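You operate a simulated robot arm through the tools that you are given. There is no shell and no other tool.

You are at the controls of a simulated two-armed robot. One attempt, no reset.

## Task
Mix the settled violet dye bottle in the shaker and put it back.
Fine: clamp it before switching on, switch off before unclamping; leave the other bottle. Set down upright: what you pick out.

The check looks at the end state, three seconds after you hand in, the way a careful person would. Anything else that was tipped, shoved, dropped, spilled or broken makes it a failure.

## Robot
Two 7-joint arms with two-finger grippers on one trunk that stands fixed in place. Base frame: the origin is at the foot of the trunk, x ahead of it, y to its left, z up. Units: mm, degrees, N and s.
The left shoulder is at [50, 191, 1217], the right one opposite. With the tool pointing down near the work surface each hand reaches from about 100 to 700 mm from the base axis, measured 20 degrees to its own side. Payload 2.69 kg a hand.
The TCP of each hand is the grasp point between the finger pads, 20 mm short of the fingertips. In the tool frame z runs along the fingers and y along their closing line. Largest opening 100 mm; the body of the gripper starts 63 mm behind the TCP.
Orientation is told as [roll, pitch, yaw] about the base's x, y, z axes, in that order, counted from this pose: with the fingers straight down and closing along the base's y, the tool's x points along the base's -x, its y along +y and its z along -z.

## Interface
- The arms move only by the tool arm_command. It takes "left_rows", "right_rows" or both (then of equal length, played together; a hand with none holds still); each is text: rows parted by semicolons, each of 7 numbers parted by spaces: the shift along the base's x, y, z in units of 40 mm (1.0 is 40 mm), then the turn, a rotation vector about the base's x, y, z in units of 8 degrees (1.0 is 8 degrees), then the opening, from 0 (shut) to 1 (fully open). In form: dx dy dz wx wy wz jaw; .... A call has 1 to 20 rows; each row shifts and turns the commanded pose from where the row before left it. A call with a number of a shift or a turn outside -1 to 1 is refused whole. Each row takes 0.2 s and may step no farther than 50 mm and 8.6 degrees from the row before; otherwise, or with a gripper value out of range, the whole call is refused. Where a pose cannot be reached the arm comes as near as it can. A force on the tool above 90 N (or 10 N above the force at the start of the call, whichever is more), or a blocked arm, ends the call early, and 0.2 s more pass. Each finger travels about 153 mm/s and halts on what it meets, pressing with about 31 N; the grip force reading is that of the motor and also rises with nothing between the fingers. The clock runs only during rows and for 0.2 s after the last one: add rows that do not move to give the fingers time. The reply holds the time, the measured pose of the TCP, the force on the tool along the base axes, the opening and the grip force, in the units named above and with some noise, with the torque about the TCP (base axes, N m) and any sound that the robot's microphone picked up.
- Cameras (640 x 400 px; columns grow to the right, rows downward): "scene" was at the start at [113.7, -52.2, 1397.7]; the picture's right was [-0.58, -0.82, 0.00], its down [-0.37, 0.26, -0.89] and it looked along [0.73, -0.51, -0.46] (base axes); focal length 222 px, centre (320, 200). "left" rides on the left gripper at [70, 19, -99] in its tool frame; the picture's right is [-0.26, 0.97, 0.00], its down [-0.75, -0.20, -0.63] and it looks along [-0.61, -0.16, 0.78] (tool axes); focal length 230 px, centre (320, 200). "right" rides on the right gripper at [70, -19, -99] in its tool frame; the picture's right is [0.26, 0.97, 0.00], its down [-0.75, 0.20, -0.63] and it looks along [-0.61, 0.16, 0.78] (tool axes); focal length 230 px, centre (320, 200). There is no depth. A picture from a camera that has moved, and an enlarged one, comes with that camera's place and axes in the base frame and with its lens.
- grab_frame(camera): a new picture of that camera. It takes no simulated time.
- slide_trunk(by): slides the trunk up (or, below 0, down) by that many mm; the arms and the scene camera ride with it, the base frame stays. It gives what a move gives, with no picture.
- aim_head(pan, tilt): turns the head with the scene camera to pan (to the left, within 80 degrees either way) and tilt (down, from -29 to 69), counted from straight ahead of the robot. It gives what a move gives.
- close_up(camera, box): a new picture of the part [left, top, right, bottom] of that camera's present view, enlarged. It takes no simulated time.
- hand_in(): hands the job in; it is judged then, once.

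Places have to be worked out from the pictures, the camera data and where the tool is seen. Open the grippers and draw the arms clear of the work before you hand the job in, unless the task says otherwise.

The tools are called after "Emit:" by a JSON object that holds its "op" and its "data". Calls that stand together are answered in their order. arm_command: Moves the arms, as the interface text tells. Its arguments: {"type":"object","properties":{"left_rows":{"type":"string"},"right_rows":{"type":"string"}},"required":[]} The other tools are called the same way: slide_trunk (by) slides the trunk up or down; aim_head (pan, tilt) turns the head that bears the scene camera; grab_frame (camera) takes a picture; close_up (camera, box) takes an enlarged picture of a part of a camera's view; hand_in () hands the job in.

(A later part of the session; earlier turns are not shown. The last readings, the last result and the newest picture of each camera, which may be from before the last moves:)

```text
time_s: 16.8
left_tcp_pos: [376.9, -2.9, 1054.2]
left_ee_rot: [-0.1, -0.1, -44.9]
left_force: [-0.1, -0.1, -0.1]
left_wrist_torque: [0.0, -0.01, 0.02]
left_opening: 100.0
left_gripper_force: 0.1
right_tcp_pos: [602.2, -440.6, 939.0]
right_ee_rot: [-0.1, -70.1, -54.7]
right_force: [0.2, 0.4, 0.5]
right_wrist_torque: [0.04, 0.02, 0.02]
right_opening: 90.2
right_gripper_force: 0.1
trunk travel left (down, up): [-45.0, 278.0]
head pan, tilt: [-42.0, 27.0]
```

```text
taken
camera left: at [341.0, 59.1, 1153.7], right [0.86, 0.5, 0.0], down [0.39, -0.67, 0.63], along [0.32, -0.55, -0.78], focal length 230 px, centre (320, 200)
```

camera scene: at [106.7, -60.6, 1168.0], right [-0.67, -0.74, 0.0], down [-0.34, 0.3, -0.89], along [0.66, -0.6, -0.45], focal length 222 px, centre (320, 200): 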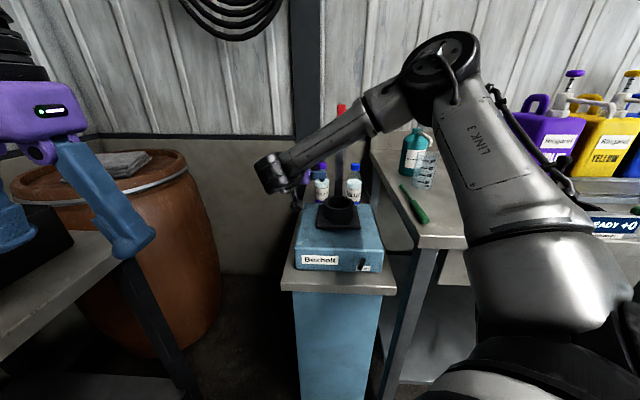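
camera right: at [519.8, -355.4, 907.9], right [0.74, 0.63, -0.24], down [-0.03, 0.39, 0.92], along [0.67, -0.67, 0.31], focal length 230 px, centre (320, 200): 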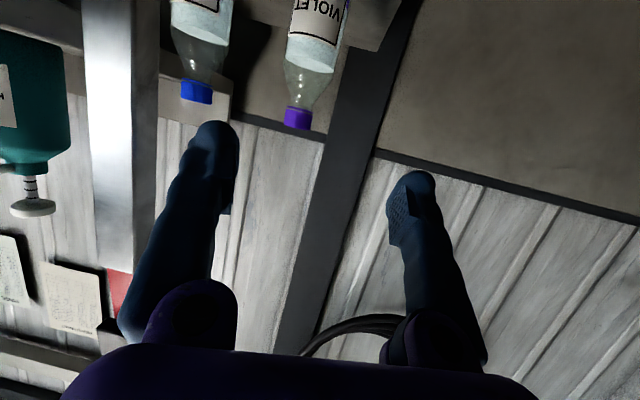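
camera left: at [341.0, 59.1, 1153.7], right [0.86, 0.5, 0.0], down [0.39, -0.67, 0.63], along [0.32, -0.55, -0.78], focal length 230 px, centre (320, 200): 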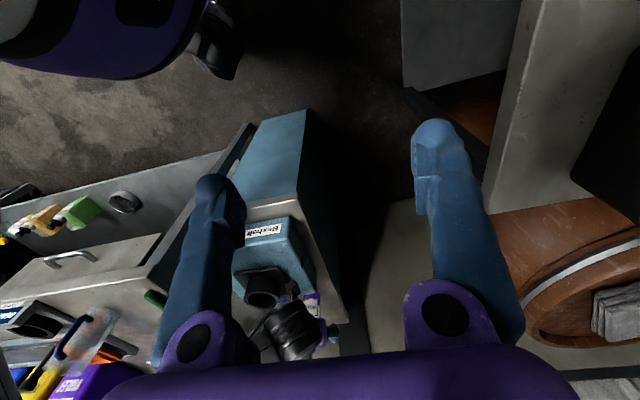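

From the new viewpoint the cap again comes out at (683, -590, 908). I'll go around the post in an arc and stop 65 mm short of the cap, in line with it.

Emit:
{"op": "arm_command", "data": {"right_rows": "0.66 -0.617 -0.175 0 0 0 0.75; 0.66 -0.617 -0.175 0 0 0 0.75; -0.1125 -0.5875 -0.16 0 0 0 0.75; -0.1125 -0.5875 -0.16 0 0 0 0.75; 0 0 0 0 0 0 0.75"}}

Emit:
{"op": "grab_frame", "data": {"camera": "right"}}

Emit:
{"op": "close_up", "data": {"camera": "scene", "box": [260, 90, 400, 240]}}

Emit:
{"op": "close_up", "data": {"camera": "left", "box": [230, 210, 360, 365]}}

```text
time_s: 18.0
left_tcp_pos: [376.3, -2.9, 1054.1]
left_ee_rot: [-0.1, 0.1, -44.9]
left_force: [0.3, -0.1, -0.7]
left_wrist_torque: [0.0, -0.02, 0.01]
left_opening: 100.1
left_gripper_force: 0.1
right_tcp_pos: [645.9, -537.2, 914.6]
right_ee_rot: [-0.3, -70.0, -54.8]
right_force: [0.6, 0.0, 0.5]
right_wrist_torque: [-0.01, -0.01, -0.03]
right_opening: 74.9
right_gripper_force: 0.0
trunk travel left (down, up): [-45.0, 278.0]
head pan, tilt: [-42.0, 27.0]
```

```text
taken
camera right: at [563.7, -452.2, 881.9], right [0.74, 0.63, -0.24], down [-0.03, 0.39, 0.92], along [0.67, -0.67, 0.31], focal length 230 px, centre (320, 200)
```

right: 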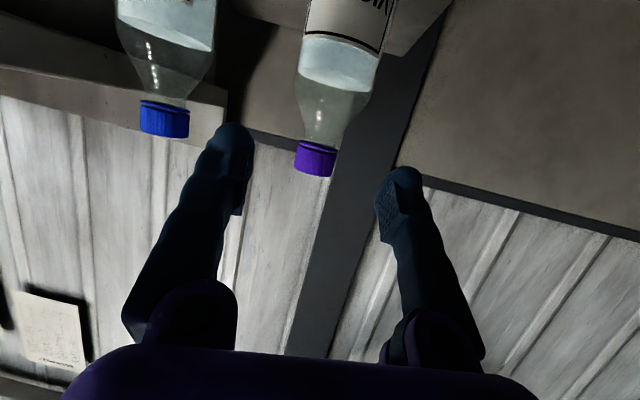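

```text
2.67 times, centred on (330, 165) of scene
camera zoom: at [106.9, -60.7, 1168.0], right [-0.67, -0.74, 0.0], down [-0.34, 0.3, -0.89], along [0.66, -0.6, -0.45], focal length 593 px, centre (293, 293)
```

zoom: 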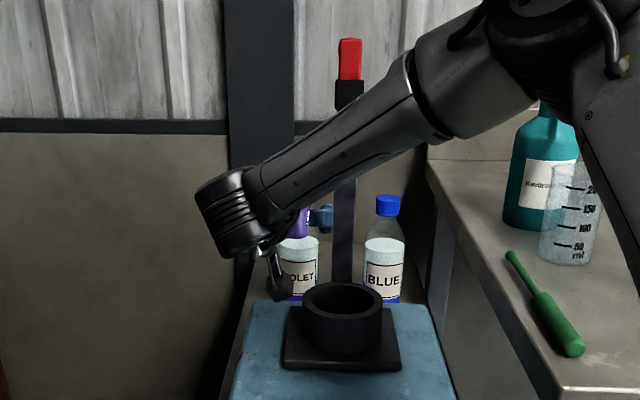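

```text
2.58 times, centred on (295, 288) of left
camera zoom: at [341.2, 59.0, 1153.6], right [0.86, 0.5, 0.0], down [0.39, -0.67, 0.63], along [0.32, -0.55, -0.78], focal length 594 px, centre (384, -26)
```

zoom: 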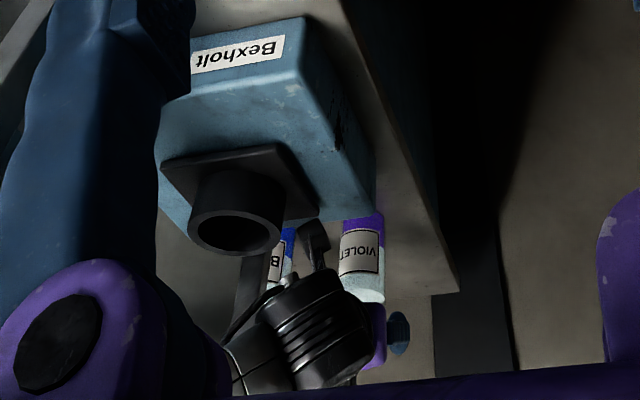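

The cap now triangulates to (681, -588, 907), 61 mm straight ahead with no lateral error. I'll move in to straddle it and check before closing.

Emit:
{"op": "arm_command", "data": {"right_rows": "0.293 -0.421 -0.047 0 0 0 0.75; 0.293 -0.421 -0.047 0 0 0 0.75; 0.293 -0.421 -0.047 0 0 0 0.75; 0 0 0 0 0 0 0.75"}}

Emit:
{"op": "grab_frame", "data": {"camera": "right"}}

Emit:
{"op": "close_up", "data": {"camera": "scene", "box": [260, 90, 400, 240]}}

```text
time_s: 19.0
left_tcp_pos: [375.9, -3.1, 1054.9]
left_ee_rot: [-0.2, 0.0, -44.9]
left_force: [-0.4, 0.4, -0.3]
left_wrist_torque: [-0.01, 0.01, -0.01]
left_opening: 100.1
left_gripper_force: 0.1
right_tcp_pos: [680.3, -587.9, 908.8]
right_ee_rot: [-0.2, -70.0, -54.7]
right_force: [-0.4, 0.0, -0.5]
right_wrist_torque: [0.02, -0.03, 0.01]
right_opening: 75.0
right_gripper_force: 0.1
trunk travel left (down, up): [-45.0, 278.0]
head pan, tilt: [-42.0, 27.0]
```

```text
taken
camera right: at [597.3, -502.6, 876.0], right [0.74, 0.63, -0.24], down [-0.03, 0.39, 0.92], along [0.67, -0.67, 0.31], focal length 230 px, centre (320, 200)
```

right: 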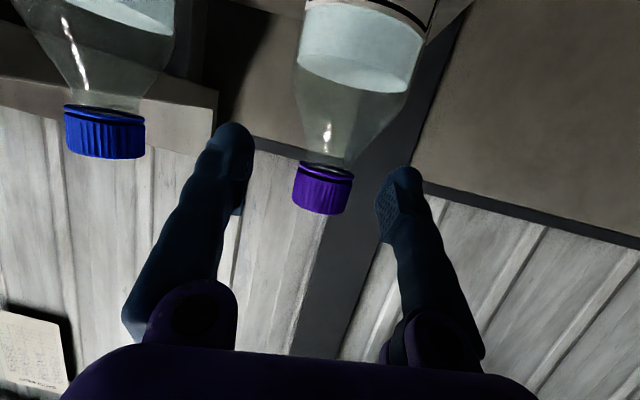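

```text
2.67 times, centred on (330, 165) of scene
camera zoom: at [106.9, -60.7, 1168.0], right [-0.67, -0.74, 0.0], down [-0.34, 0.3, -0.89], along [0.66, -0.6, -0.45], focal length 593 px, centre (293, 293)
```

zoom: 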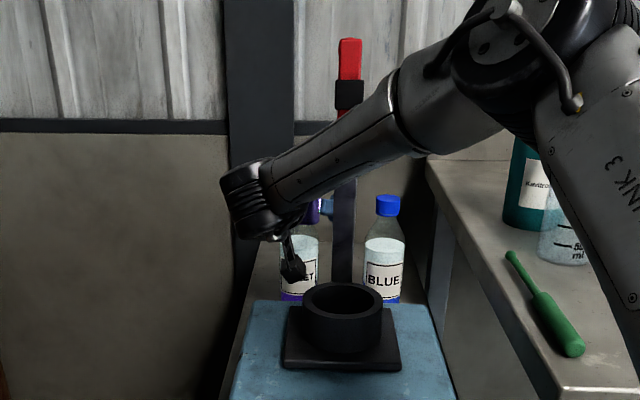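

The cap sits exactly at the TCP's image point, and its apparent width implies the right depth. Closing the fingers on it now.

Emit:
{"op": "arm_command", "data": {"right_rows": "0 0 0 0 0 0 0.4; 0 0 0 0 0 0 0.2; 0 0 0 0 0 0 0.2; 0 0 0 0 0 0 0.2"}}

Emit:
{"op": "grab_frame", "data": {"camera": "right"}}

```text
time_s: 20.0
left_tcp_pos: [375.8, -4.2, 1053.9]
left_ee_rot: [-0.1, 0.1, -44.9]
left_force: [0.6, -0.1, 1.0]
left_wrist_torque: [0.0, 0.04, 0.03]
left_opening: 100.0
left_gripper_force: 0.1
right_tcp_pos: [680.1, -587.6, 907.8]
right_ee_rot: [-0.3, -70.0, -54.7]
right_force: [0.6, -0.5, 1.2]
right_wrist_torque: [-0.03, -0.02, 0.02]
right_opening: 30.6
right_gripper_force: 30.7
trunk travel left (down, up): [-45.0, 278.0]
head pan, tilt: [-42.0, 27.0]
```

```text
taken
camera right: at [597.3, -502.3, 876.3], right [0.74, 0.63, -0.24], down [-0.03, 0.39, 0.92], along [0.67, -0.67, 0.31], focal length 230 px, centre (320, 200)
```

right: 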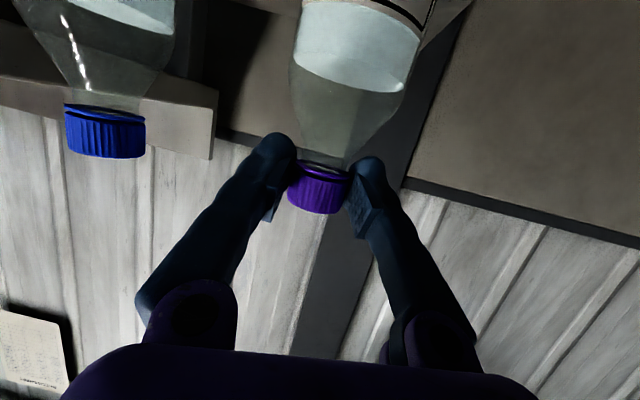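

The grip is solid at 30.6 mm and 31 N. I'll test-lift 20 mm with the arm, then check the bottle is hanging straight.

Emit:
{"op": "arm_command", "data": {"right_rows": "0 0 0.125 0 0 0 0.2; 0 0 0.125 0 0 0 0.2; 0 0 0.125 0 0 0 0.2; 0 0 0.125 0 0 0 0.2; 0 0 0 0 0 0 0.2"}}

Emit:
{"op": "grab_frame", "data": {"camera": "right"}}

Emit:
{"op": "close_up", "data": {"camera": "scene", "box": [260, 90, 400, 240]}}

```text
time_s: 21.2
left_tcp_pos: [376.6, -4.6, 1055.0]
left_ee_rot: [-0.1, 0.0, -44.8]
left_force: [-0.8, -0.2, 0.3]
left_wrist_torque: [-0.01, -0.03, 0.01]
left_opening: 100.1
left_gripper_force: 0.0
right_tcp_pos: [680.0, -587.4, 925.3]
right_ee_rot: [-0.3, -70.0, -54.7]
right_force: [-0.3, -0.2, -3.2]
right_wrist_torque: [0.01, 0.01, -0.02]
right_opening: 30.1
right_gripper_force: 31.0
trunk travel left (down, up): [-45.0, 278.0]
head pan, tilt: [-42.0, 27.0]
```

```text
taken
camera right: at [597.9, -502.6, 894.1], right [0.74, 0.63, -0.24], down [-0.03, 0.39, 0.92], along [0.67, -0.67, 0.31], focal length 230 px, centre (320, 200)
```

right: 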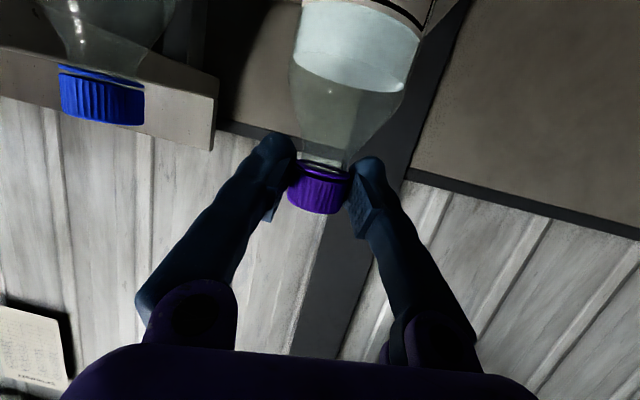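

```text
2.67 times, centred on (330, 165) of scene
camera zoom: at [107.2, -60.9, 1167.9], right [-0.67, -0.74, 0.0], down [-0.34, 0.3, -0.89], along [0.66, -0.6, -0.45], focal length 593 px, centre (293, 293)
```

zoom: 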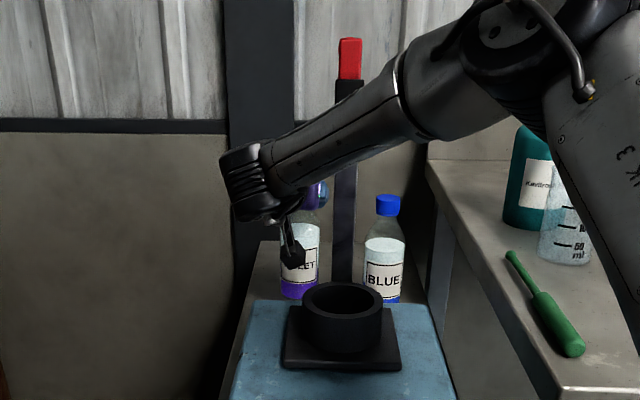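

It lifted cleanly, weighing about 3.2 N and hanging upright. I'll raise the trunk 150 mm so the bottle's base clears the cup rim.

Emit:
{"op": "slide_trunk", "data": {"by": 150}}

Emit:
{"op": "grab_frame", "data": {"camera": "right"}}

Emit:
{"op": "grab_frame", "data": {"camera": "scene"}}

Emit:
{"op": "grab_frame", "data": {"camera": "left"}}

```text
time_s: 22.9
left_tcp_pos: [376.0, -4.4, 1203.4]
left_ee_rot: [-0.1, 0.0, -44.8]
left_force: [-0.6, 0.3, -0.2]
left_wrist_torque: [-0.04, 0.01, -0.03]
left_opening: 99.9
left_gripper_force: 0.0
right_tcp_pos: [680.4, -587.1, 1077.2]
right_ee_rot: [-0.3, -70.1, -54.8]
right_force: [0.0, -0.1, -2.6]
right_wrist_torque: [-0.01, -0.01, -0.01]
right_opening: 30.1
right_gripper_force: 30.9
trunk travel left (down, up): [-195.0, 128.0]
head pan, tilt: [-42.0, 27.0]
```

```text
taken
camera right: at [598.1, -502.7, 1043.9], right [0.74, 0.63, -0.24], down [-0.03, 0.39, 0.92], along [0.67, -0.67, 0.31], focal length 230 px, centre (320, 200)
```

right: 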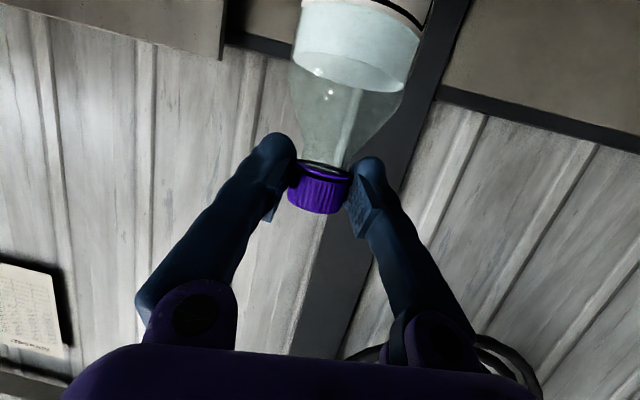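

```text
taken
camera scene: at [107.4, -61.0, 1317.8], right [-0.67, -0.74, 0.0], down [-0.34, 0.3, -0.89], along [0.66, -0.6, -0.45], focal length 222 px, centre (320, 200)
```

scene: 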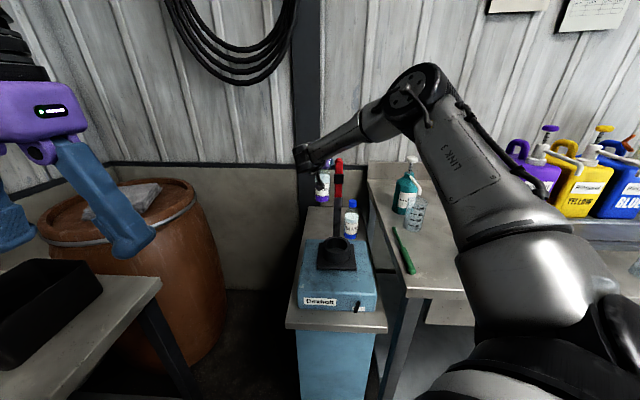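

```text
taken
camera left: at [341.7, 58.7, 1303.3], right [0.86, 0.5, 0.0], down [0.39, -0.67, 0.63], along [0.32, -0.55, -0.78], focal length 230 px, centre (320, 200)
```

left: 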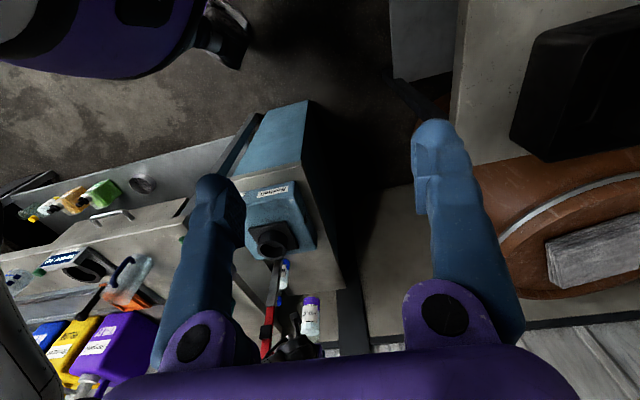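

The lift went fine and the bottle hangs straight beyond the lever. Before the carry I'll take enlarged views of the cup for a better fix on its centre.

Emit:
{"op": "close_up", "data": {"camera": "scene", "box": [295, 220, 385, 280]}}

Emit:
{"op": "close_up", "data": {"camera": "left", "box": [230, 200, 330, 270]}}

Emit:
{"op": "close_up", "data": {"camera": "left", "box": [230, 240, 350, 365]}}

```text
6.67 times, centred on (340, 250) of scene
camera zoom: at [107.4, -61.0, 1317.8], right [-0.67, -0.74, 0.0], down [-0.34, 0.3, -0.89], along [0.66, -0.6, -0.45], focal length 1484 px, centre (187, -133)
```

zoom: 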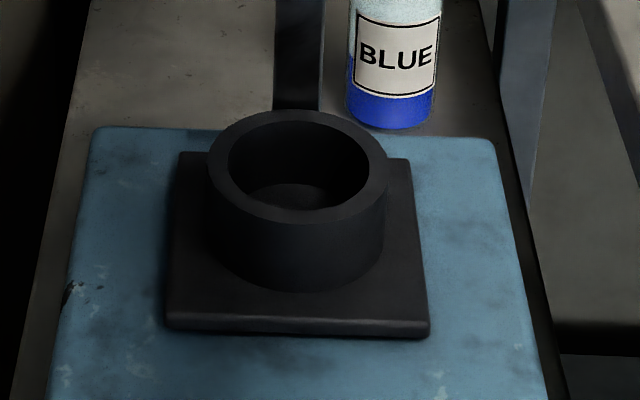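

```text
5.71 times, centred on (280, 235) of left
camera zoom: at [341.7, 58.7, 1303.3], right [0.86, 0.5, 0.0], down [0.39, -0.67, 0.63], along [0.32, -0.55, -0.78], focal length 1315 px, centre (549, 0)
```

zoom: 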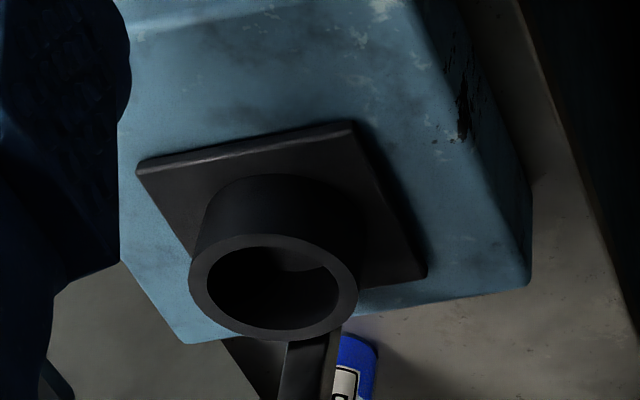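

```text
3.20 times, centred on (290, 302) of left
camera zoom: at [341.7, 58.7, 1303.3], right [0.86, 0.5, 0.0], down [0.39, -0.67, 0.63], along [0.32, -0.55, -0.78], focal length 736 px, centre (416, -128)
```

zoom: 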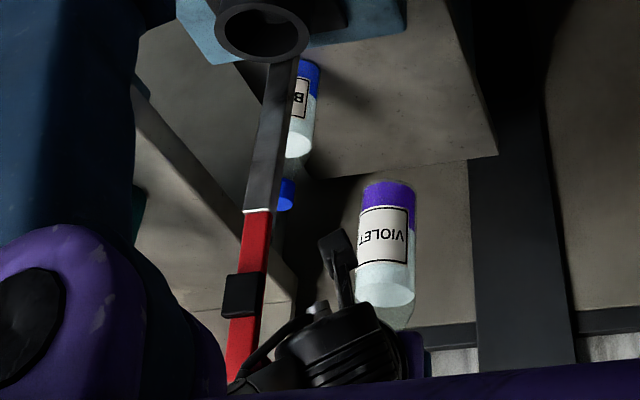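

Two views agree closely: the cup rim centre is at (492, -478, 869.5), inner diameter about 68 mm against the bottle's 54, with the floor near z 832. I'll carry the bottle around the left of the lever at z 1077.

Emit:
{"op": "arm_command", "data": {"right_rows": "-0.15 0.33 0 0 0 0 0.2; -0.281 0.669 0 0 0 0 0.2; -0.281 0.669 0 0 0 0 0.2; -0.281 0.669 0 0 0 0 0.2; -0.13 0.33 0 0 0 0 0.2; -0.3 0.2 0 0 0 0 0.2; -0.575 0.4 0 0 0 0 0.2; -0.575 0.4 0 0 0 0 0.2; -0.575 0.4 0 0 0 0 0.2; -0.575 0.4 0 0 0 0 0.2; -0.275 0.2 0 0 0 0 0.2; 0 0 0 0 0 0 0.2; 0 0 0 0 0 0 0.2"}}

Emit:
{"op": "grab_frame", "data": {"camera": "scene"}}

Emit:
{"op": "grab_frame", "data": {"camera": "right"}}

Emit:
{"op": "grab_frame", "data": {"camera": "left"}}

```text
time_s: 25.7
left_tcp_pos: [376.5, -3.6, 1203.7]
left_ee_rot: [-0.1, 0.0, -44.9]
left_force: [0.5, 0.7, -0.6]
left_wrist_torque: [-0.02, -0.01, -0.02]
left_opening: 100.0
left_gripper_force: 0.2
right_tcp_pos: [520.9, -401.8, 1075.0]
right_ee_rot: [-0.2, -70.0, -54.8]
right_force: [0.1, 0.1, -3.3]
right_wrist_torque: [0.05, -0.02, -0.01]
right_opening: 30.2
right_gripper_force: 30.6
trunk travel left (down, up): [-195.0, 128.0]
head pan, tilt: [-42.0, 27.0]
```

```text
taken
camera scene: at [107.2, -60.8, 1317.9], right [-0.67, -0.74, 0.0], down [-0.34, 0.3, -0.89], along [0.66, -0.6, -0.45], focal length 222 px, centre (320, 200)
```

scene: 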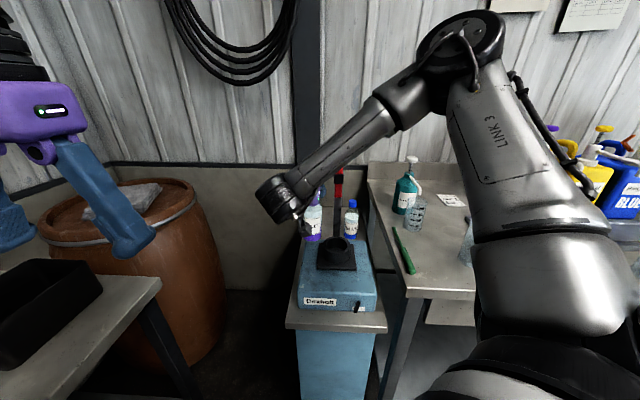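

```text
taken
camera right: at [439.3, -316.3, 1043.3], right [0.74, 0.63, -0.24], down [-0.03, 0.39, 0.92], along [0.67, -0.67, 0.31], focal length 230 px, centre (320, 200)
```

right: 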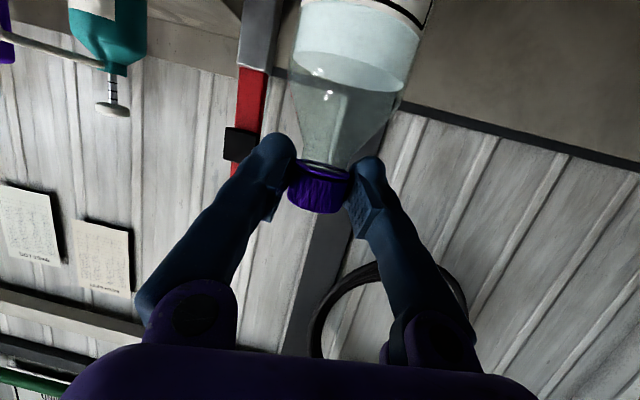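

```text
taken
camera left: at [341.4, 58.8, 1303.5], right [0.86, 0.5, 0.0], down [0.39, -0.67, 0.63], along [0.32, -0.55, -0.78], focal length 230 px, centre (320, 200)
```

left: 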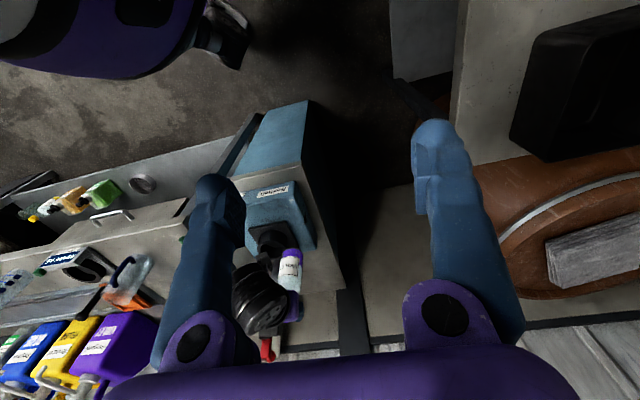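

The bottle is steady and past the lever. Next, directly above the cup centre at (492, -478).

Emit:
{"op": "arm_command", "data": {"right_rows": "-0.1 -0.25 0 0 0 0 0.2; -0.18 -0.476 0 0 0 0 0.2; -0.18 -0.476 0 0 0 0 0.2; -0.18 -0.476 0 0 0 0 0.2; -0.0825 -0.227 0 0 0 0 0.2; 0 0 0 0 0 0 0.2; 0 0 0 0 0 0 0.2"}}

Emit:
{"op": "close_up", "data": {"camera": "scene", "box": [280, 150, 400, 280]}}

Emit:
{"op": "close_up", "data": {"camera": "left", "box": [220, 200, 340, 340]}}

Emit:
{"op": "grab_frame", "data": {"camera": "right"}}

```text
time_s: 27.3
left_tcp_pos: [377.4, -4.6, 1204.7]
left_ee_rot: [0.0, 0.0, -44.9]
left_force: [-0.4, 1.1, 0.7]
left_wrist_torque: [-0.04, 0.02, -0.02]
left_opening: 100.0
left_gripper_force: 0.1
right_tcp_pos: [491.5, -476.4, 1076.0]
right_ee_rot: [-0.2, -69.9, -54.8]
right_force: [-0.2, -0.9, -2.2]
right_wrist_torque: [0.03, 0.02, 0.0]
right_opening: 30.2
right_gripper_force: 30.7
trunk travel left (down, up): [-195.0, 128.0]
head pan, tilt: [-42.0, 27.0]
```

```text
3.08 times, centred on (340, 215) of scene
camera zoom: at [107.2, -60.9, 1317.9], right [-0.67, -0.74, 0.0], down [-0.34, 0.3, -0.89], along [0.66, -0.6, -0.45], focal length 685 px, centre (258, 154)
```

zoom: 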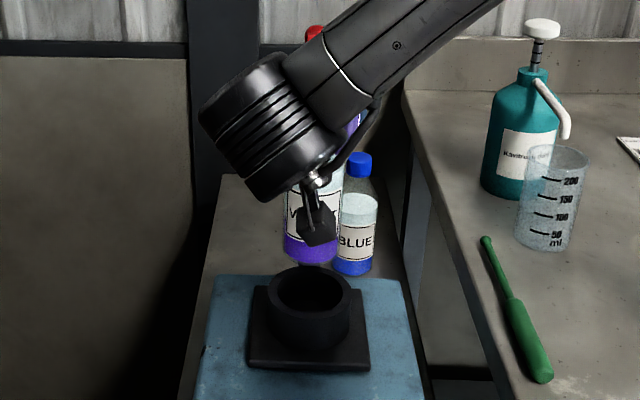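

```text
2.86 times, centred on (280, 270) of left
camera zoom: at [341.4, 58.8, 1303.5], right [0.86, 0.5, 0.0], down [0.39, -0.67, 0.63], along [0.32, -0.55, -0.78], focal length 657 px, centre (434, 0)
```

zoom: 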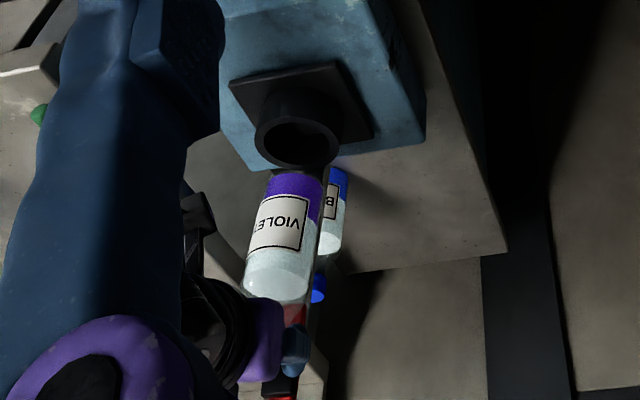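

```text
taken
camera right: at [408.8, -391.0, 1044.1], right [0.74, 0.63, -0.24], down [-0.03, 0.39, 0.92], along [0.67, -0.67, 0.31], focal length 230 px, centre (320, 200)
```

right: 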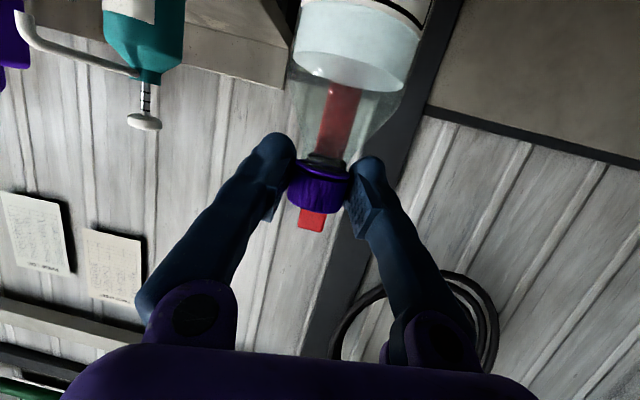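

The bottle is over the cup. I'll enlarge both views to check it is plumb and centred before lowering.

Emit:
{"op": "close_up", "data": {"camera": "scene", "box": [310, 190, 370, 250]}}

Emit:
{"op": "close_up", "data": {"camera": "left", "box": [230, 235, 300, 320]}}

```text
6.67 times, centred on (340, 220) of scene
camera zoom: at [107.2, -60.9, 1317.9], right [-0.67, -0.74, 0.0], down [-0.34, 0.3, -0.89], along [0.66, -0.6, -0.45], focal length 1484 px, centre (187, 67)
```

zoom: 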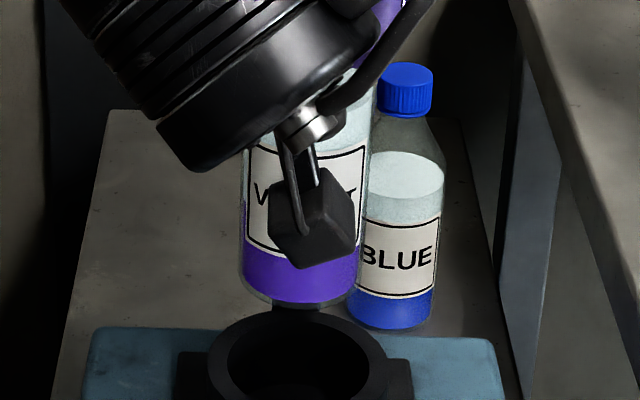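

```text
4.71 times, centred on (265, 278) of left
camera zoom: at [341.4, 58.8, 1303.5], right [0.86, 0.5, 0.0], down [0.39, -0.67, 0.63], along [0.32, -0.55, -0.78], focal length 1083 px, centre (579, -165)
```

zoom: 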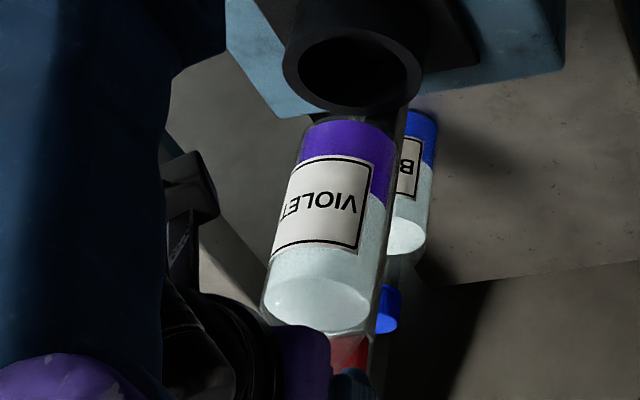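

Using exact camera axes, the bottle's base comes out about 8–12 mm too far forward of the cup centre. I'll shift it back 7 mm, lower it to just above the rim, and compare the two directly there.

Emit:
{"op": "arm_command", "data": {"right_rows": "-0.04 0.04 -0.2 0 0 0 0.2; -0.04 0.04 -0.2 0 0 0 0.2; -0.04 0.04 -0.2 0 0 0 0.2; 0 0 -0.2 0 0 0 0.2; 0 0 0 0 0 0 0.2; 0 0 0 0 0 0 0.2"}}

Emit:
{"op": "close_up", "data": {"camera": "scene", "box": [310, 200, 370, 260]}}

Emit:
{"op": "close_up", "data": {"camera": "left", "box": [230, 220, 300, 290]}}

```text
time_s: 28.7
left_tcp_pos: [377.1, -4.5, 1204.9]
left_ee_rot: [-0.1, 0.0, -44.9]
left_force: [-0.2, -0.1, -0.9]
left_wrist_torque: [-0.01, 0.0, 0.01]
left_opening: 99.9
left_gripper_force: 0.0
right_tcp_pos: [487.2, -472.3, 1044.9]
right_ee_rot: [-0.2, -70.0, -54.8]
right_force: [-0.1, 0.1, -2.6]
right_wrist_torque: [0.02, 0.01, -0.01]
right_opening: 30.0
right_gripper_force: 31.1
trunk travel left (down, up): [-195.0, 128.0]
head pan, tilt: [-42.0, 27.0]
```

```text
6.67 times, centred on (340, 230) of scene
camera zoom: at [107.2, -60.9, 1317.9], right [-0.67, -0.74, 0.0], down [-0.34, 0.3, -0.89], along [0.66, -0.6, -0.45], focal length 1484 px, centre (187, 0)
```

zoom: 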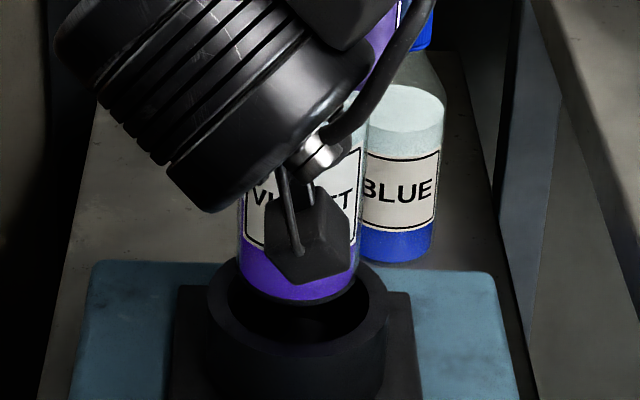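

```text
5.71 times, centred on (265, 255) of left
camera zoom: at [341.5, 58.8, 1303.5], right [0.86, 0.5, 0.0], down [0.39, -0.67, 0.63], along [0.32, -0.55, -0.78], focal length 1315 px, centre (634, -114)
```

zoom: 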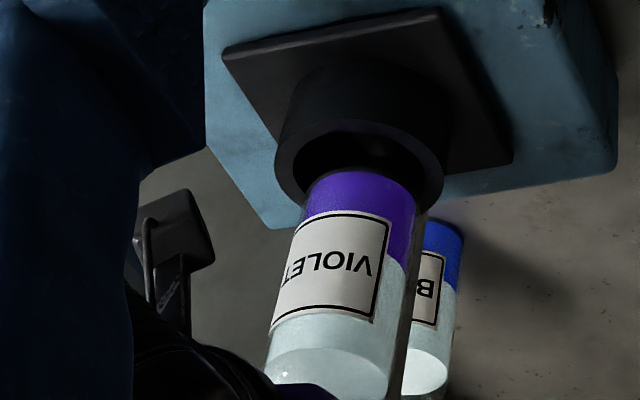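

Measured at rim level, the base is about 10 mm above the rim and 10 mm too far forward, and the bottle is upright. I'll shift it back 10 mm along the shaker's axis and compare once more.

Emit:
{"op": "arm_command", "data": {"right_rows": "-0.06 0.06 0 0 0 0 0.2; -0.06 0.06 0 0 0 0 0.2; -0.06 0.06 -0.03 0 0 0 0.2; 0 0 -0.03 0 0 0 0.2; 0 0 0 0 0 0 0.2; 0 0 0 0 0 0 0.2"}}

Emit:
{"op": "close_up", "data": {"camera": "scene", "box": [310, 200, 370, 260]}}

Emit:
{"op": "close_up", "data": {"camera": "left", "box": [230, 220, 300, 290]}}

```text
time_s: 30.1
left_tcp_pos: [378.0, -3.4, 1204.7]
left_ee_rot: [-0.1, 0.0, -44.9]
left_force: [0.1, 1.1, 0.1]
left_wrist_torque: [0.04, -0.04, -0.02]
left_opening: 100.1
left_gripper_force: 0.1
right_tcp_pos: [479.2, -464.8, 1044.3]
right_ee_rot: [-0.2, -69.9, -54.7]
right_force: [-0.1, -1.0, -2.6]
right_wrist_torque: [0.03, 0.02, 0.01]
right_opening: 30.2
right_gripper_force: 30.9
trunk travel left (down, up): [-195.0, 128.0]
head pan, tilt: [-42.0, 27.0]
```

```text
6.67 times, centred on (340, 230) of scene
camera zoom: at [107.2, -60.9, 1317.9], right [-0.67, -0.74, 0.0], down [-0.34, 0.3, -0.89], along [0.66, -0.6, -0.45], focal length 1484 px, centre (187, 0)
```

zoom: 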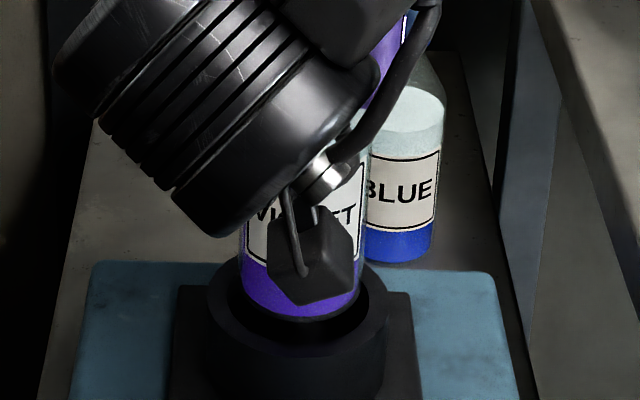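

```text
5.71 times, centred on (265, 255) of left
camera zoom: at [341.4, 58.8, 1303.5], right [0.86, 0.5, 0.0], down [0.39, -0.67, 0.63], along [0.32, -0.55, -0.78], focal length 1315 px, centre (634, -114)
```

zoom: 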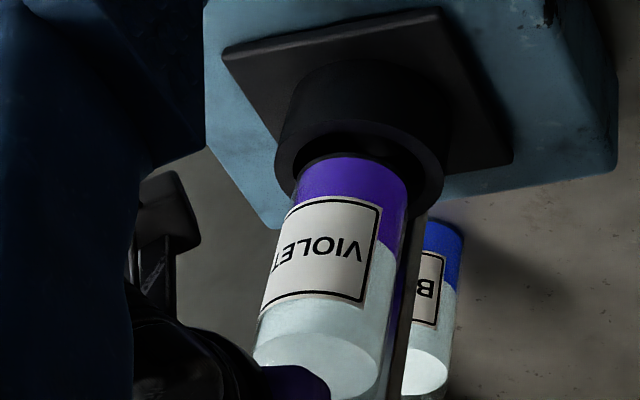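

Base and rim now line up in both views to within about 2 mm. I'll lower 36 mm into the cup in small steps, watching the force.

Emit:
{"op": "arm_command", "data": {"right_rows": "0 0 -0.15 0 0 0 0.2; 0 0 -0.15 0 0 0 0.2; 0 0 -0.15 0 0 0 0.2; 0 0 -0.15 0 0 0 0.2; 0 0 -0.15 0 0 0 0.2; 0 0 -0.15 0 0 0 0.2; 0 0 0 0 0 0 0.2"}}

Emit:
{"op": "close_up", "data": {"camera": "left", "box": [230, 220, 300, 290]}}

Emit:
{"op": "close_up", "data": {"camera": "scene", "box": [310, 200, 370, 260]}}

```text
time_s: 31.7
left_tcp_pos: [376.7, -3.9, 1204.0]
left_ee_rot: [-0.1, 0.0, -44.8]
left_force: [-0.4, 0.2, -0.1]
left_wrist_torque: [0.0, 0.02, 0.03]
left_opening: 99.9
left_gripper_force: 0.1
right_tcp_pos: [478.5, -463.9, 1005.2]
right_ee_rot: [-0.3, -70.0, -54.8]
right_force: [0.6, -0.5, -2.6]
right_wrist_torque: [0.01, 0.01, 0.01]
right_opening: 30.1
right_gripper_force: 30.8
trunk travel left (down, up): [-195.0, 128.0]
head pan, tilt: [-42.0, 27.0]
```

```text
5.71 times, centred on (265, 255) of left
camera zoom: at [341.3, 58.8, 1303.5], right [0.86, 0.5, 0.0], down [0.39, -0.67, 0.63], along [0.32, -0.55, -0.78], focal length 1315 px, centre (634, -114)
```

zoom: 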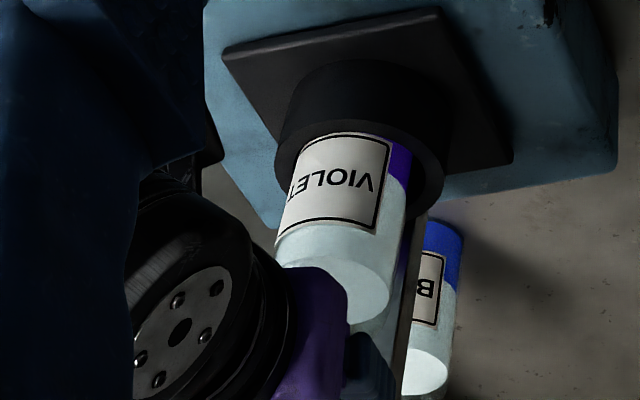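

```text
6.67 times, centred on (340, 230) of scene
camera zoom: at [107.1, -60.9, 1317.9], right [-0.67, -0.74, 0.0], down [-0.34, 0.3, -0.89], along [0.66, -0.6, -0.45], focal length 1484 px, centre (187, 0)
```

zoom: 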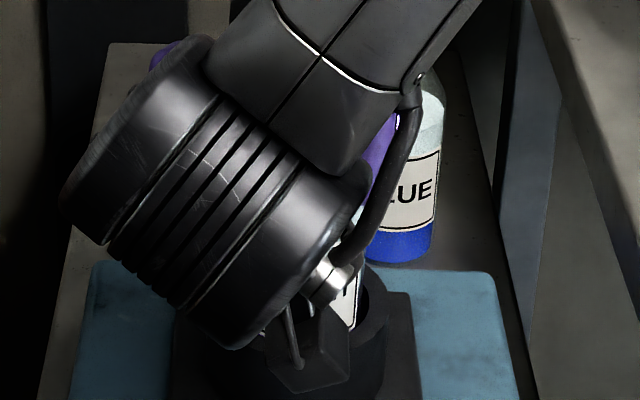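

It is going in with no side force. I'll keep lowering in small steps to find the floor.

Emit:
{"op": "arm_command", "data": {"right_rows": "0 0 -0.075 0 0 0 0.2; 0 0 -0.075 0 0 0 0.2; 0 0 0 0 0 0 0.2"}}

Emit:
{"op": "arm_command", "data": {"right_rows": "0 0 -0.05 0 0 0 0.2; 0 0 -0.05 0 0 0 0.2; 0 0 0 0 0 0 0.2"}}

```text
time_s: 32.5
left_tcp_pos: [376.3, -5.2, 1203.8]
left_ee_rot: [-0.1, -0.1, -44.8]
left_force: [0.5, 0.3, -0.1]
left_wrist_torque: [0.02, -0.01, 0.0]
left_opening: 99.7
left_gripper_force: 0.0
right_tcp_pos: [479.8, -465.1, 1000.1]
right_ee_rot: [-0.2, -70.1, -54.8]
right_force: [0.0, -0.8, -2.5]
right_wrist_torque: [0.0, 0.01, 0.02]
right_opening: 30.1
right_gripper_force: 30.9
trunk travel left (down, up): [-195.0, 128.0]
head pan, tilt: [-42.0, 27.0]
```

```text
time_s: 33.3
left_tcp_pos: [376.2, -4.8, 1203.7]
left_ee_rot: [-0.1, 0.0, -44.9]
left_force: [0.4, -0.6, -1.0]
left_wrist_torque: [0.02, -0.02, 0.02]
left_opening: 100.0
left_gripper_force: 0.0
right_tcp_pos: [479.4, -465.0, 995.7]
right_ee_rot: [-0.2, -69.9, -54.8]
right_force: [0.5, -0.1, -1.7]
right_wrist_torque: [-0.02, 0.04, -0.03]
right_opening: 30.3
right_gripper_force: 30.4
trunk travel left (down, up): [-195.0, 128.0]
head pan, tilt: [-42.0, 27.0]
```

At z 995.7 the weight is still mostly on the gripper. Two more small steps down.

Emit:
{"op": "arm_command", "data": {"right_rows": "0 0 -0.05 0 0 0 0.2; 0 0 -0.05 0 0 0 0.2; 0 0 0 0 0 0 0.2"}}

Emit:
{"op": "arm_command", "data": {"right_rows": "0 0 -0.05 0 0 0 0.2; 0 0 0 0 0 0 0.2"}}

```text
time_s: 34.1
left_tcp_pos: [375.2, -3.5, 1205.0]
left_ee_rot: [0.0, -0.1, -44.8]
left_force: [-0.2, 0.5, 0.4]
left_wrist_torque: [0.01, -0.01, 0.04]
left_opening: 100.1
left_gripper_force: 0.2
right_tcp_pos: [479.5, -464.3, 996.5]
right_ee_rot: [0.2, -70.5, -55.3]
right_force: [1.2, -1.5, 20.0]
right_wrist_torque: [0.02, 0.04, 0.03]
right_opening: 30.4
right_gripper_force: 30.6
trunk travel left (down, up): [-195.0, 128.0]
head pan, tilt: [-42.0, 27.0]
```

```text
time_s: 34.7
left_tcp_pos: [374.6, -1.0, 1205.0]
left_ee_rot: [-0.1, -0.1, -44.9]
left_force: [-0.3, -0.3, -1.1]
left_wrist_torque: [0.0, 0.02, -0.04]
left_opening: 100.1
left_gripper_force: 0.1
right_tcp_pos: [478.7, -463.7, 993.7]
right_ee_rot: [0.1, -70.6, -55.2]
right_force: [4.7, -3.7, 28.5]
right_wrist_torque: [-0.38, -0.33, 0.05]
right_opening: 30.6
right_gripper_force: 31.6
trunk travel left (down, up): [-195.0, 128.0]
head pan, tilt: [-42.0, 27.0]
```

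The bottle reached the cup floor at about z 995.5, 39 mm below the rim, with 28 N of push. I'll take off the pressure and then look before opening.

Emit:
{"op": "arm_command", "data": {"right_rows": "0 0 0.075 0 0 0 0.2; 0 0 0.04 0 0 0 0.2; 0 0 0 0 0 0 0.2"}}

Emit:
{"op": "close_up", "data": {"camera": "left", "box": [230, 220, 330, 330]}}

Emit:
{"op": "grab_frame", "data": {"camera": "right"}}

```text
time_s: 35.5
left_tcp_pos: [375.2, -3.4, 1204.7]
left_ee_rot: [-0.1, -0.1, -44.9]
left_force: [0.4, 0.3, 0.2]
left_wrist_torque: [-0.02, -0.01, 0.0]
left_opening: 100.0
left_gripper_force: 0.1
right_tcp_pos: [478.0, -463.3, 994.2]
right_ee_rot: [-0.5, -69.8, -54.5]
right_force: [2.4, -3.0, 5.9]
right_wrist_torque: [-0.46, -0.25, 0.02]
right_opening: 30.2
right_gripper_force: 31.0
trunk travel left (down, up): [-195.0, 128.0]
head pan, tilt: [-42.0, 27.0]
```

```text
3.64 times, centred on (280, 275) of left
camera zoom: at [340.9, 59.3, 1303.5], right [0.86, 0.5, 0.0], down [0.39, -0.67, 0.63], along [0.32, -0.55, -0.78], focal length 837 px, centre (466, -73)
```

zoom: 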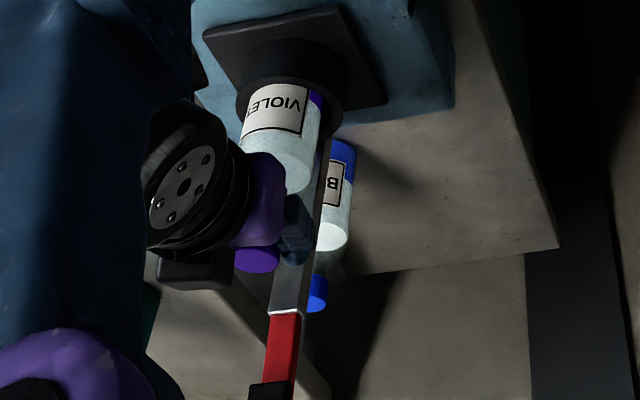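

```text
taken
camera right: at [395.5, -378.5, 962.5], right [0.74, 0.63, -0.25], down [-0.02, 0.39, 0.92], along [0.67, -0.68, 0.3], focal length 230 px, centre (320, 200)
```

right: 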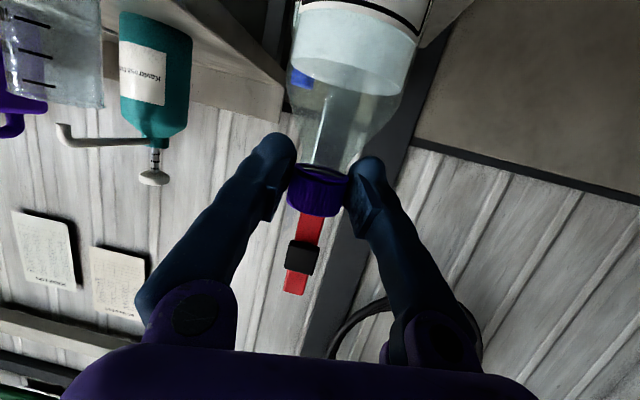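

Nearly unloaded and sitting straight in the cup. I'll open the fingers gently.

Emit:
{"op": "arm_command", "data": {"right_rows": "0 0 0 0 0 0 0.35; 0 0 0 0 0 0 0.45; 0 0 0 0 0 0 0.6; 0 0 0 0 0 0 0.6"}}

Emit:
{"op": "grab_frame", "data": {"camera": "right"}}

Emit:
{"op": "close_up", "data": {"camera": "left", "box": [230, 220, 330, 330]}}

```text
time_s: 36.5
left_tcp_pos: [376.7, -3.3, 1204.1]
left_ee_rot: [-0.1, 0.0, -44.9]
left_force: [0.6, -0.8, -0.3]
left_wrist_torque: [0.0, 0.02, 0.02]
left_opening: 100.1
left_gripper_force: 0.1
right_tcp_pos: [478.7, -463.6, 994.4]
right_ee_rot: [-0.2, -69.9, -54.8]
right_force: [-0.1, -0.7, -0.8]
right_wrist_torque: [-0.03, -0.03, -0.02]
right_opening: 60.1
right_gripper_force: 0.2
trunk travel left (down, up): [-195.0, 128.0]
head pan, tilt: [-42.0, 27.0]
```

```text
taken
camera right: at [396.5, -378.8, 963.2], right [0.74, 0.63, -0.24], down [-0.03, 0.39, 0.92], along [0.67, -0.67, 0.31], focal length 230 px, centre (320, 200)
```

right: 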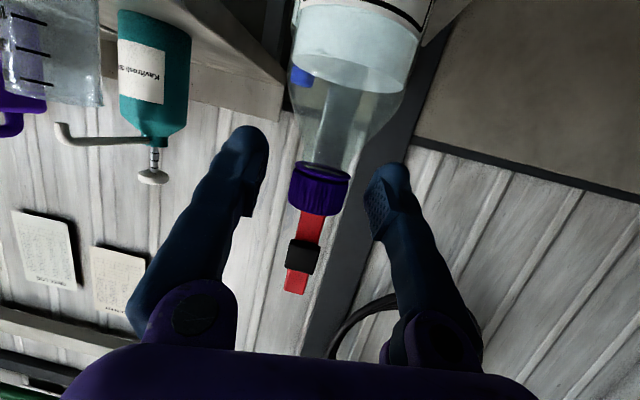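

```text
3.64 times, centred on (280, 275) of left
camera zoom: at [341.2, 59.0, 1303.6], right [0.86, 0.5, 0.0], down [0.39, -0.67, 0.63], along [0.32, -0.55, -0.78], focal length 837 px, centre (466, -73)
```

zoom: 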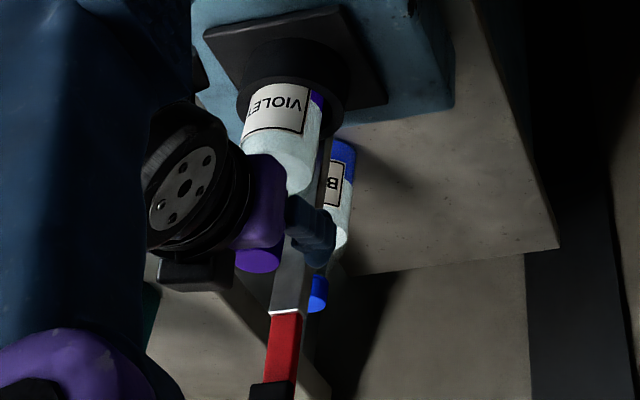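

The bottle stands on its own in the cup. I'll back the hand straight off, raise it to the height of the red arm and turn it to yaw -45°, in line with the shaker.

Emit:
{"op": "arm_command", "data": {"right_rows": "-0.287 0.41 0 0 0 0 0.6; -0.287 0.41 0 0 0 0 0.6; -0.287 0.41 0 0 0 0 0.6; -0.287 0.41 0 0 0 0 0.6; 0 0 0.7 0 0 0.625 0.6; 0 0 0.7 0 0 0.625 0.6; 0 0 0.7 0 0 0 0.6; 0 0 0.7 0 0 0 0.6; 0 0 0 0 0 0 0.6"}}

Emit:
{"op": "grab_frame", "data": {"camera": "right"}}

Emit:
{"op": "grab_frame", "data": {"camera": "scene"}}

Emit:
{"op": "close_up", "data": {"camera": "left", "box": [230, 220, 330, 340]}}

```text
time_s: 38.5
left_tcp_pos: [376.1, -3.5, 1203.9]
left_ee_rot: [-0.1, -0.1, -44.9]
left_force: [0.6, -0.5, -0.6]
left_wrist_torque: [0.02, 0.02, 0.0]
left_opening: 100.0
left_gripper_force: 0.0
right_tcp_pos: [432.6, -399.5, 1108.4]
right_ee_rot: [-0.3, -70.0, -44.7]
right_force: [0.4, 0.6, 0.9]
right_wrist_torque: [-0.04, 0.01, 0.0]
right_opening: 60.1
right_gripper_force: 0.1
trunk travel left (down, up): [-195.0, 128.0]
head pan, tilt: [-42.0, 27.0]
```

```text
taken
camera right: at [337.4, -329.2, 1076.0], right [0.62, 0.75, -0.24], down [-0.09, 0.38, 0.92], along [0.78, -0.55, 0.31], focal length 230 px, centre (320, 200)
```

right: 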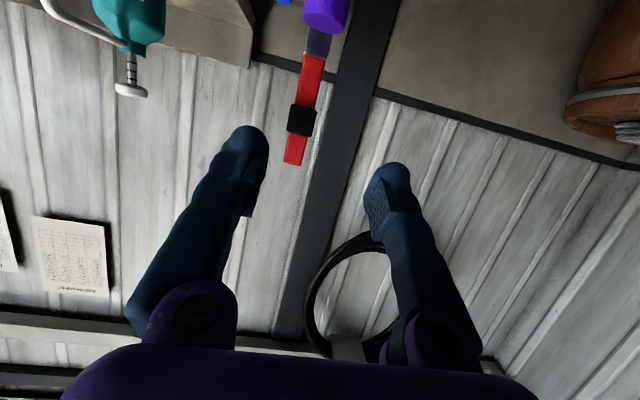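

```text
taken
camera scene: at [107.2, -60.7, 1317.9], right [-0.67, -0.74, 0.0], down [-0.34, 0.3, -0.89], along [0.66, -0.6, -0.45], focal length 222 px, centre (320, 200)
```

scene: 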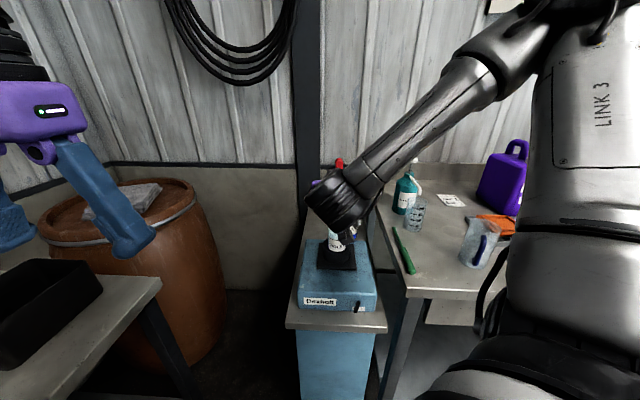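

```text
3.33 times, centred on (280, 280) of left
camera zoom: at [341.4, 59.0, 1303.4], right [0.86, 0.5, 0.0], down [0.39, -0.67, 0.63], along [0.32, -0.55, -0.78], focal length 767 px, centre (453, -67)
```

zoom: 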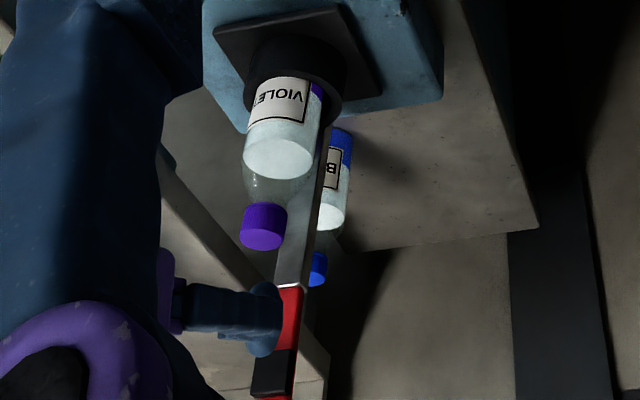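

The bottle is clear and upright. I'll take tight enlargements of the red arm from both wrists to fix its tilt and length.

Emit:
{"op": "close_up", "data": {"camera": "right", "box": [250, 0, 370, 180]}}

Emit:
{"op": "close_up", "data": {"camera": "left", "box": [240, 270, 320, 350]}}

Emit:
{"op": "close_up", "data": {"camera": "scene", "box": [300, 140, 380, 250]}}

```text
2.22 times, centred on (310, 90) of right
camera zoom: at [337.4, -329.2, 1076.0], right [0.62, 0.75, -0.24], down [-0.09, 0.38, 0.92], along [0.78, -0.55, 0.31], focal length 511 px, centre (342, 444)
```

zoom: 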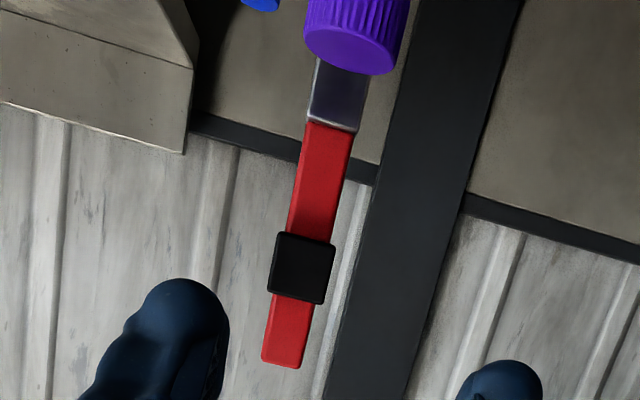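

```text
5.00 times, centred on (280, 310) of left
camera zoom: at [341.4, 59.0, 1303.4], right [0.86, 0.5, 0.0], down [0.39, -0.67, 0.63], along [0.32, -0.55, -0.78], focal length 1150 px, centre (520, -350)
```

zoom: 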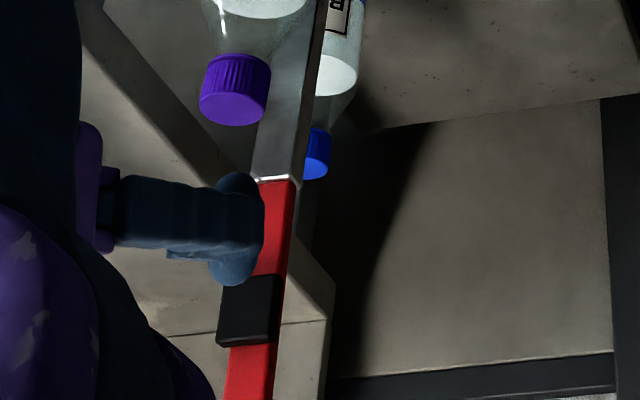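

```text
3.64 times, centred on (340, 195) of scene
camera zoom: at [107.2, -60.7, 1317.9], right [-0.67, -0.74, 0.0], down [-0.34, 0.3, -0.89], along [0.66, -0.6, -0.45], focal length 809 px, centre (247, 218)
```

zoom: 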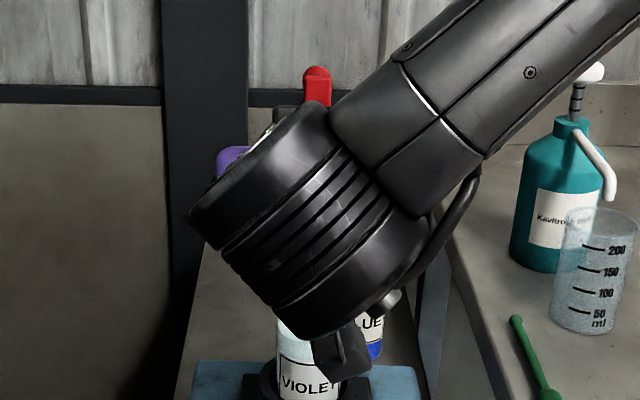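

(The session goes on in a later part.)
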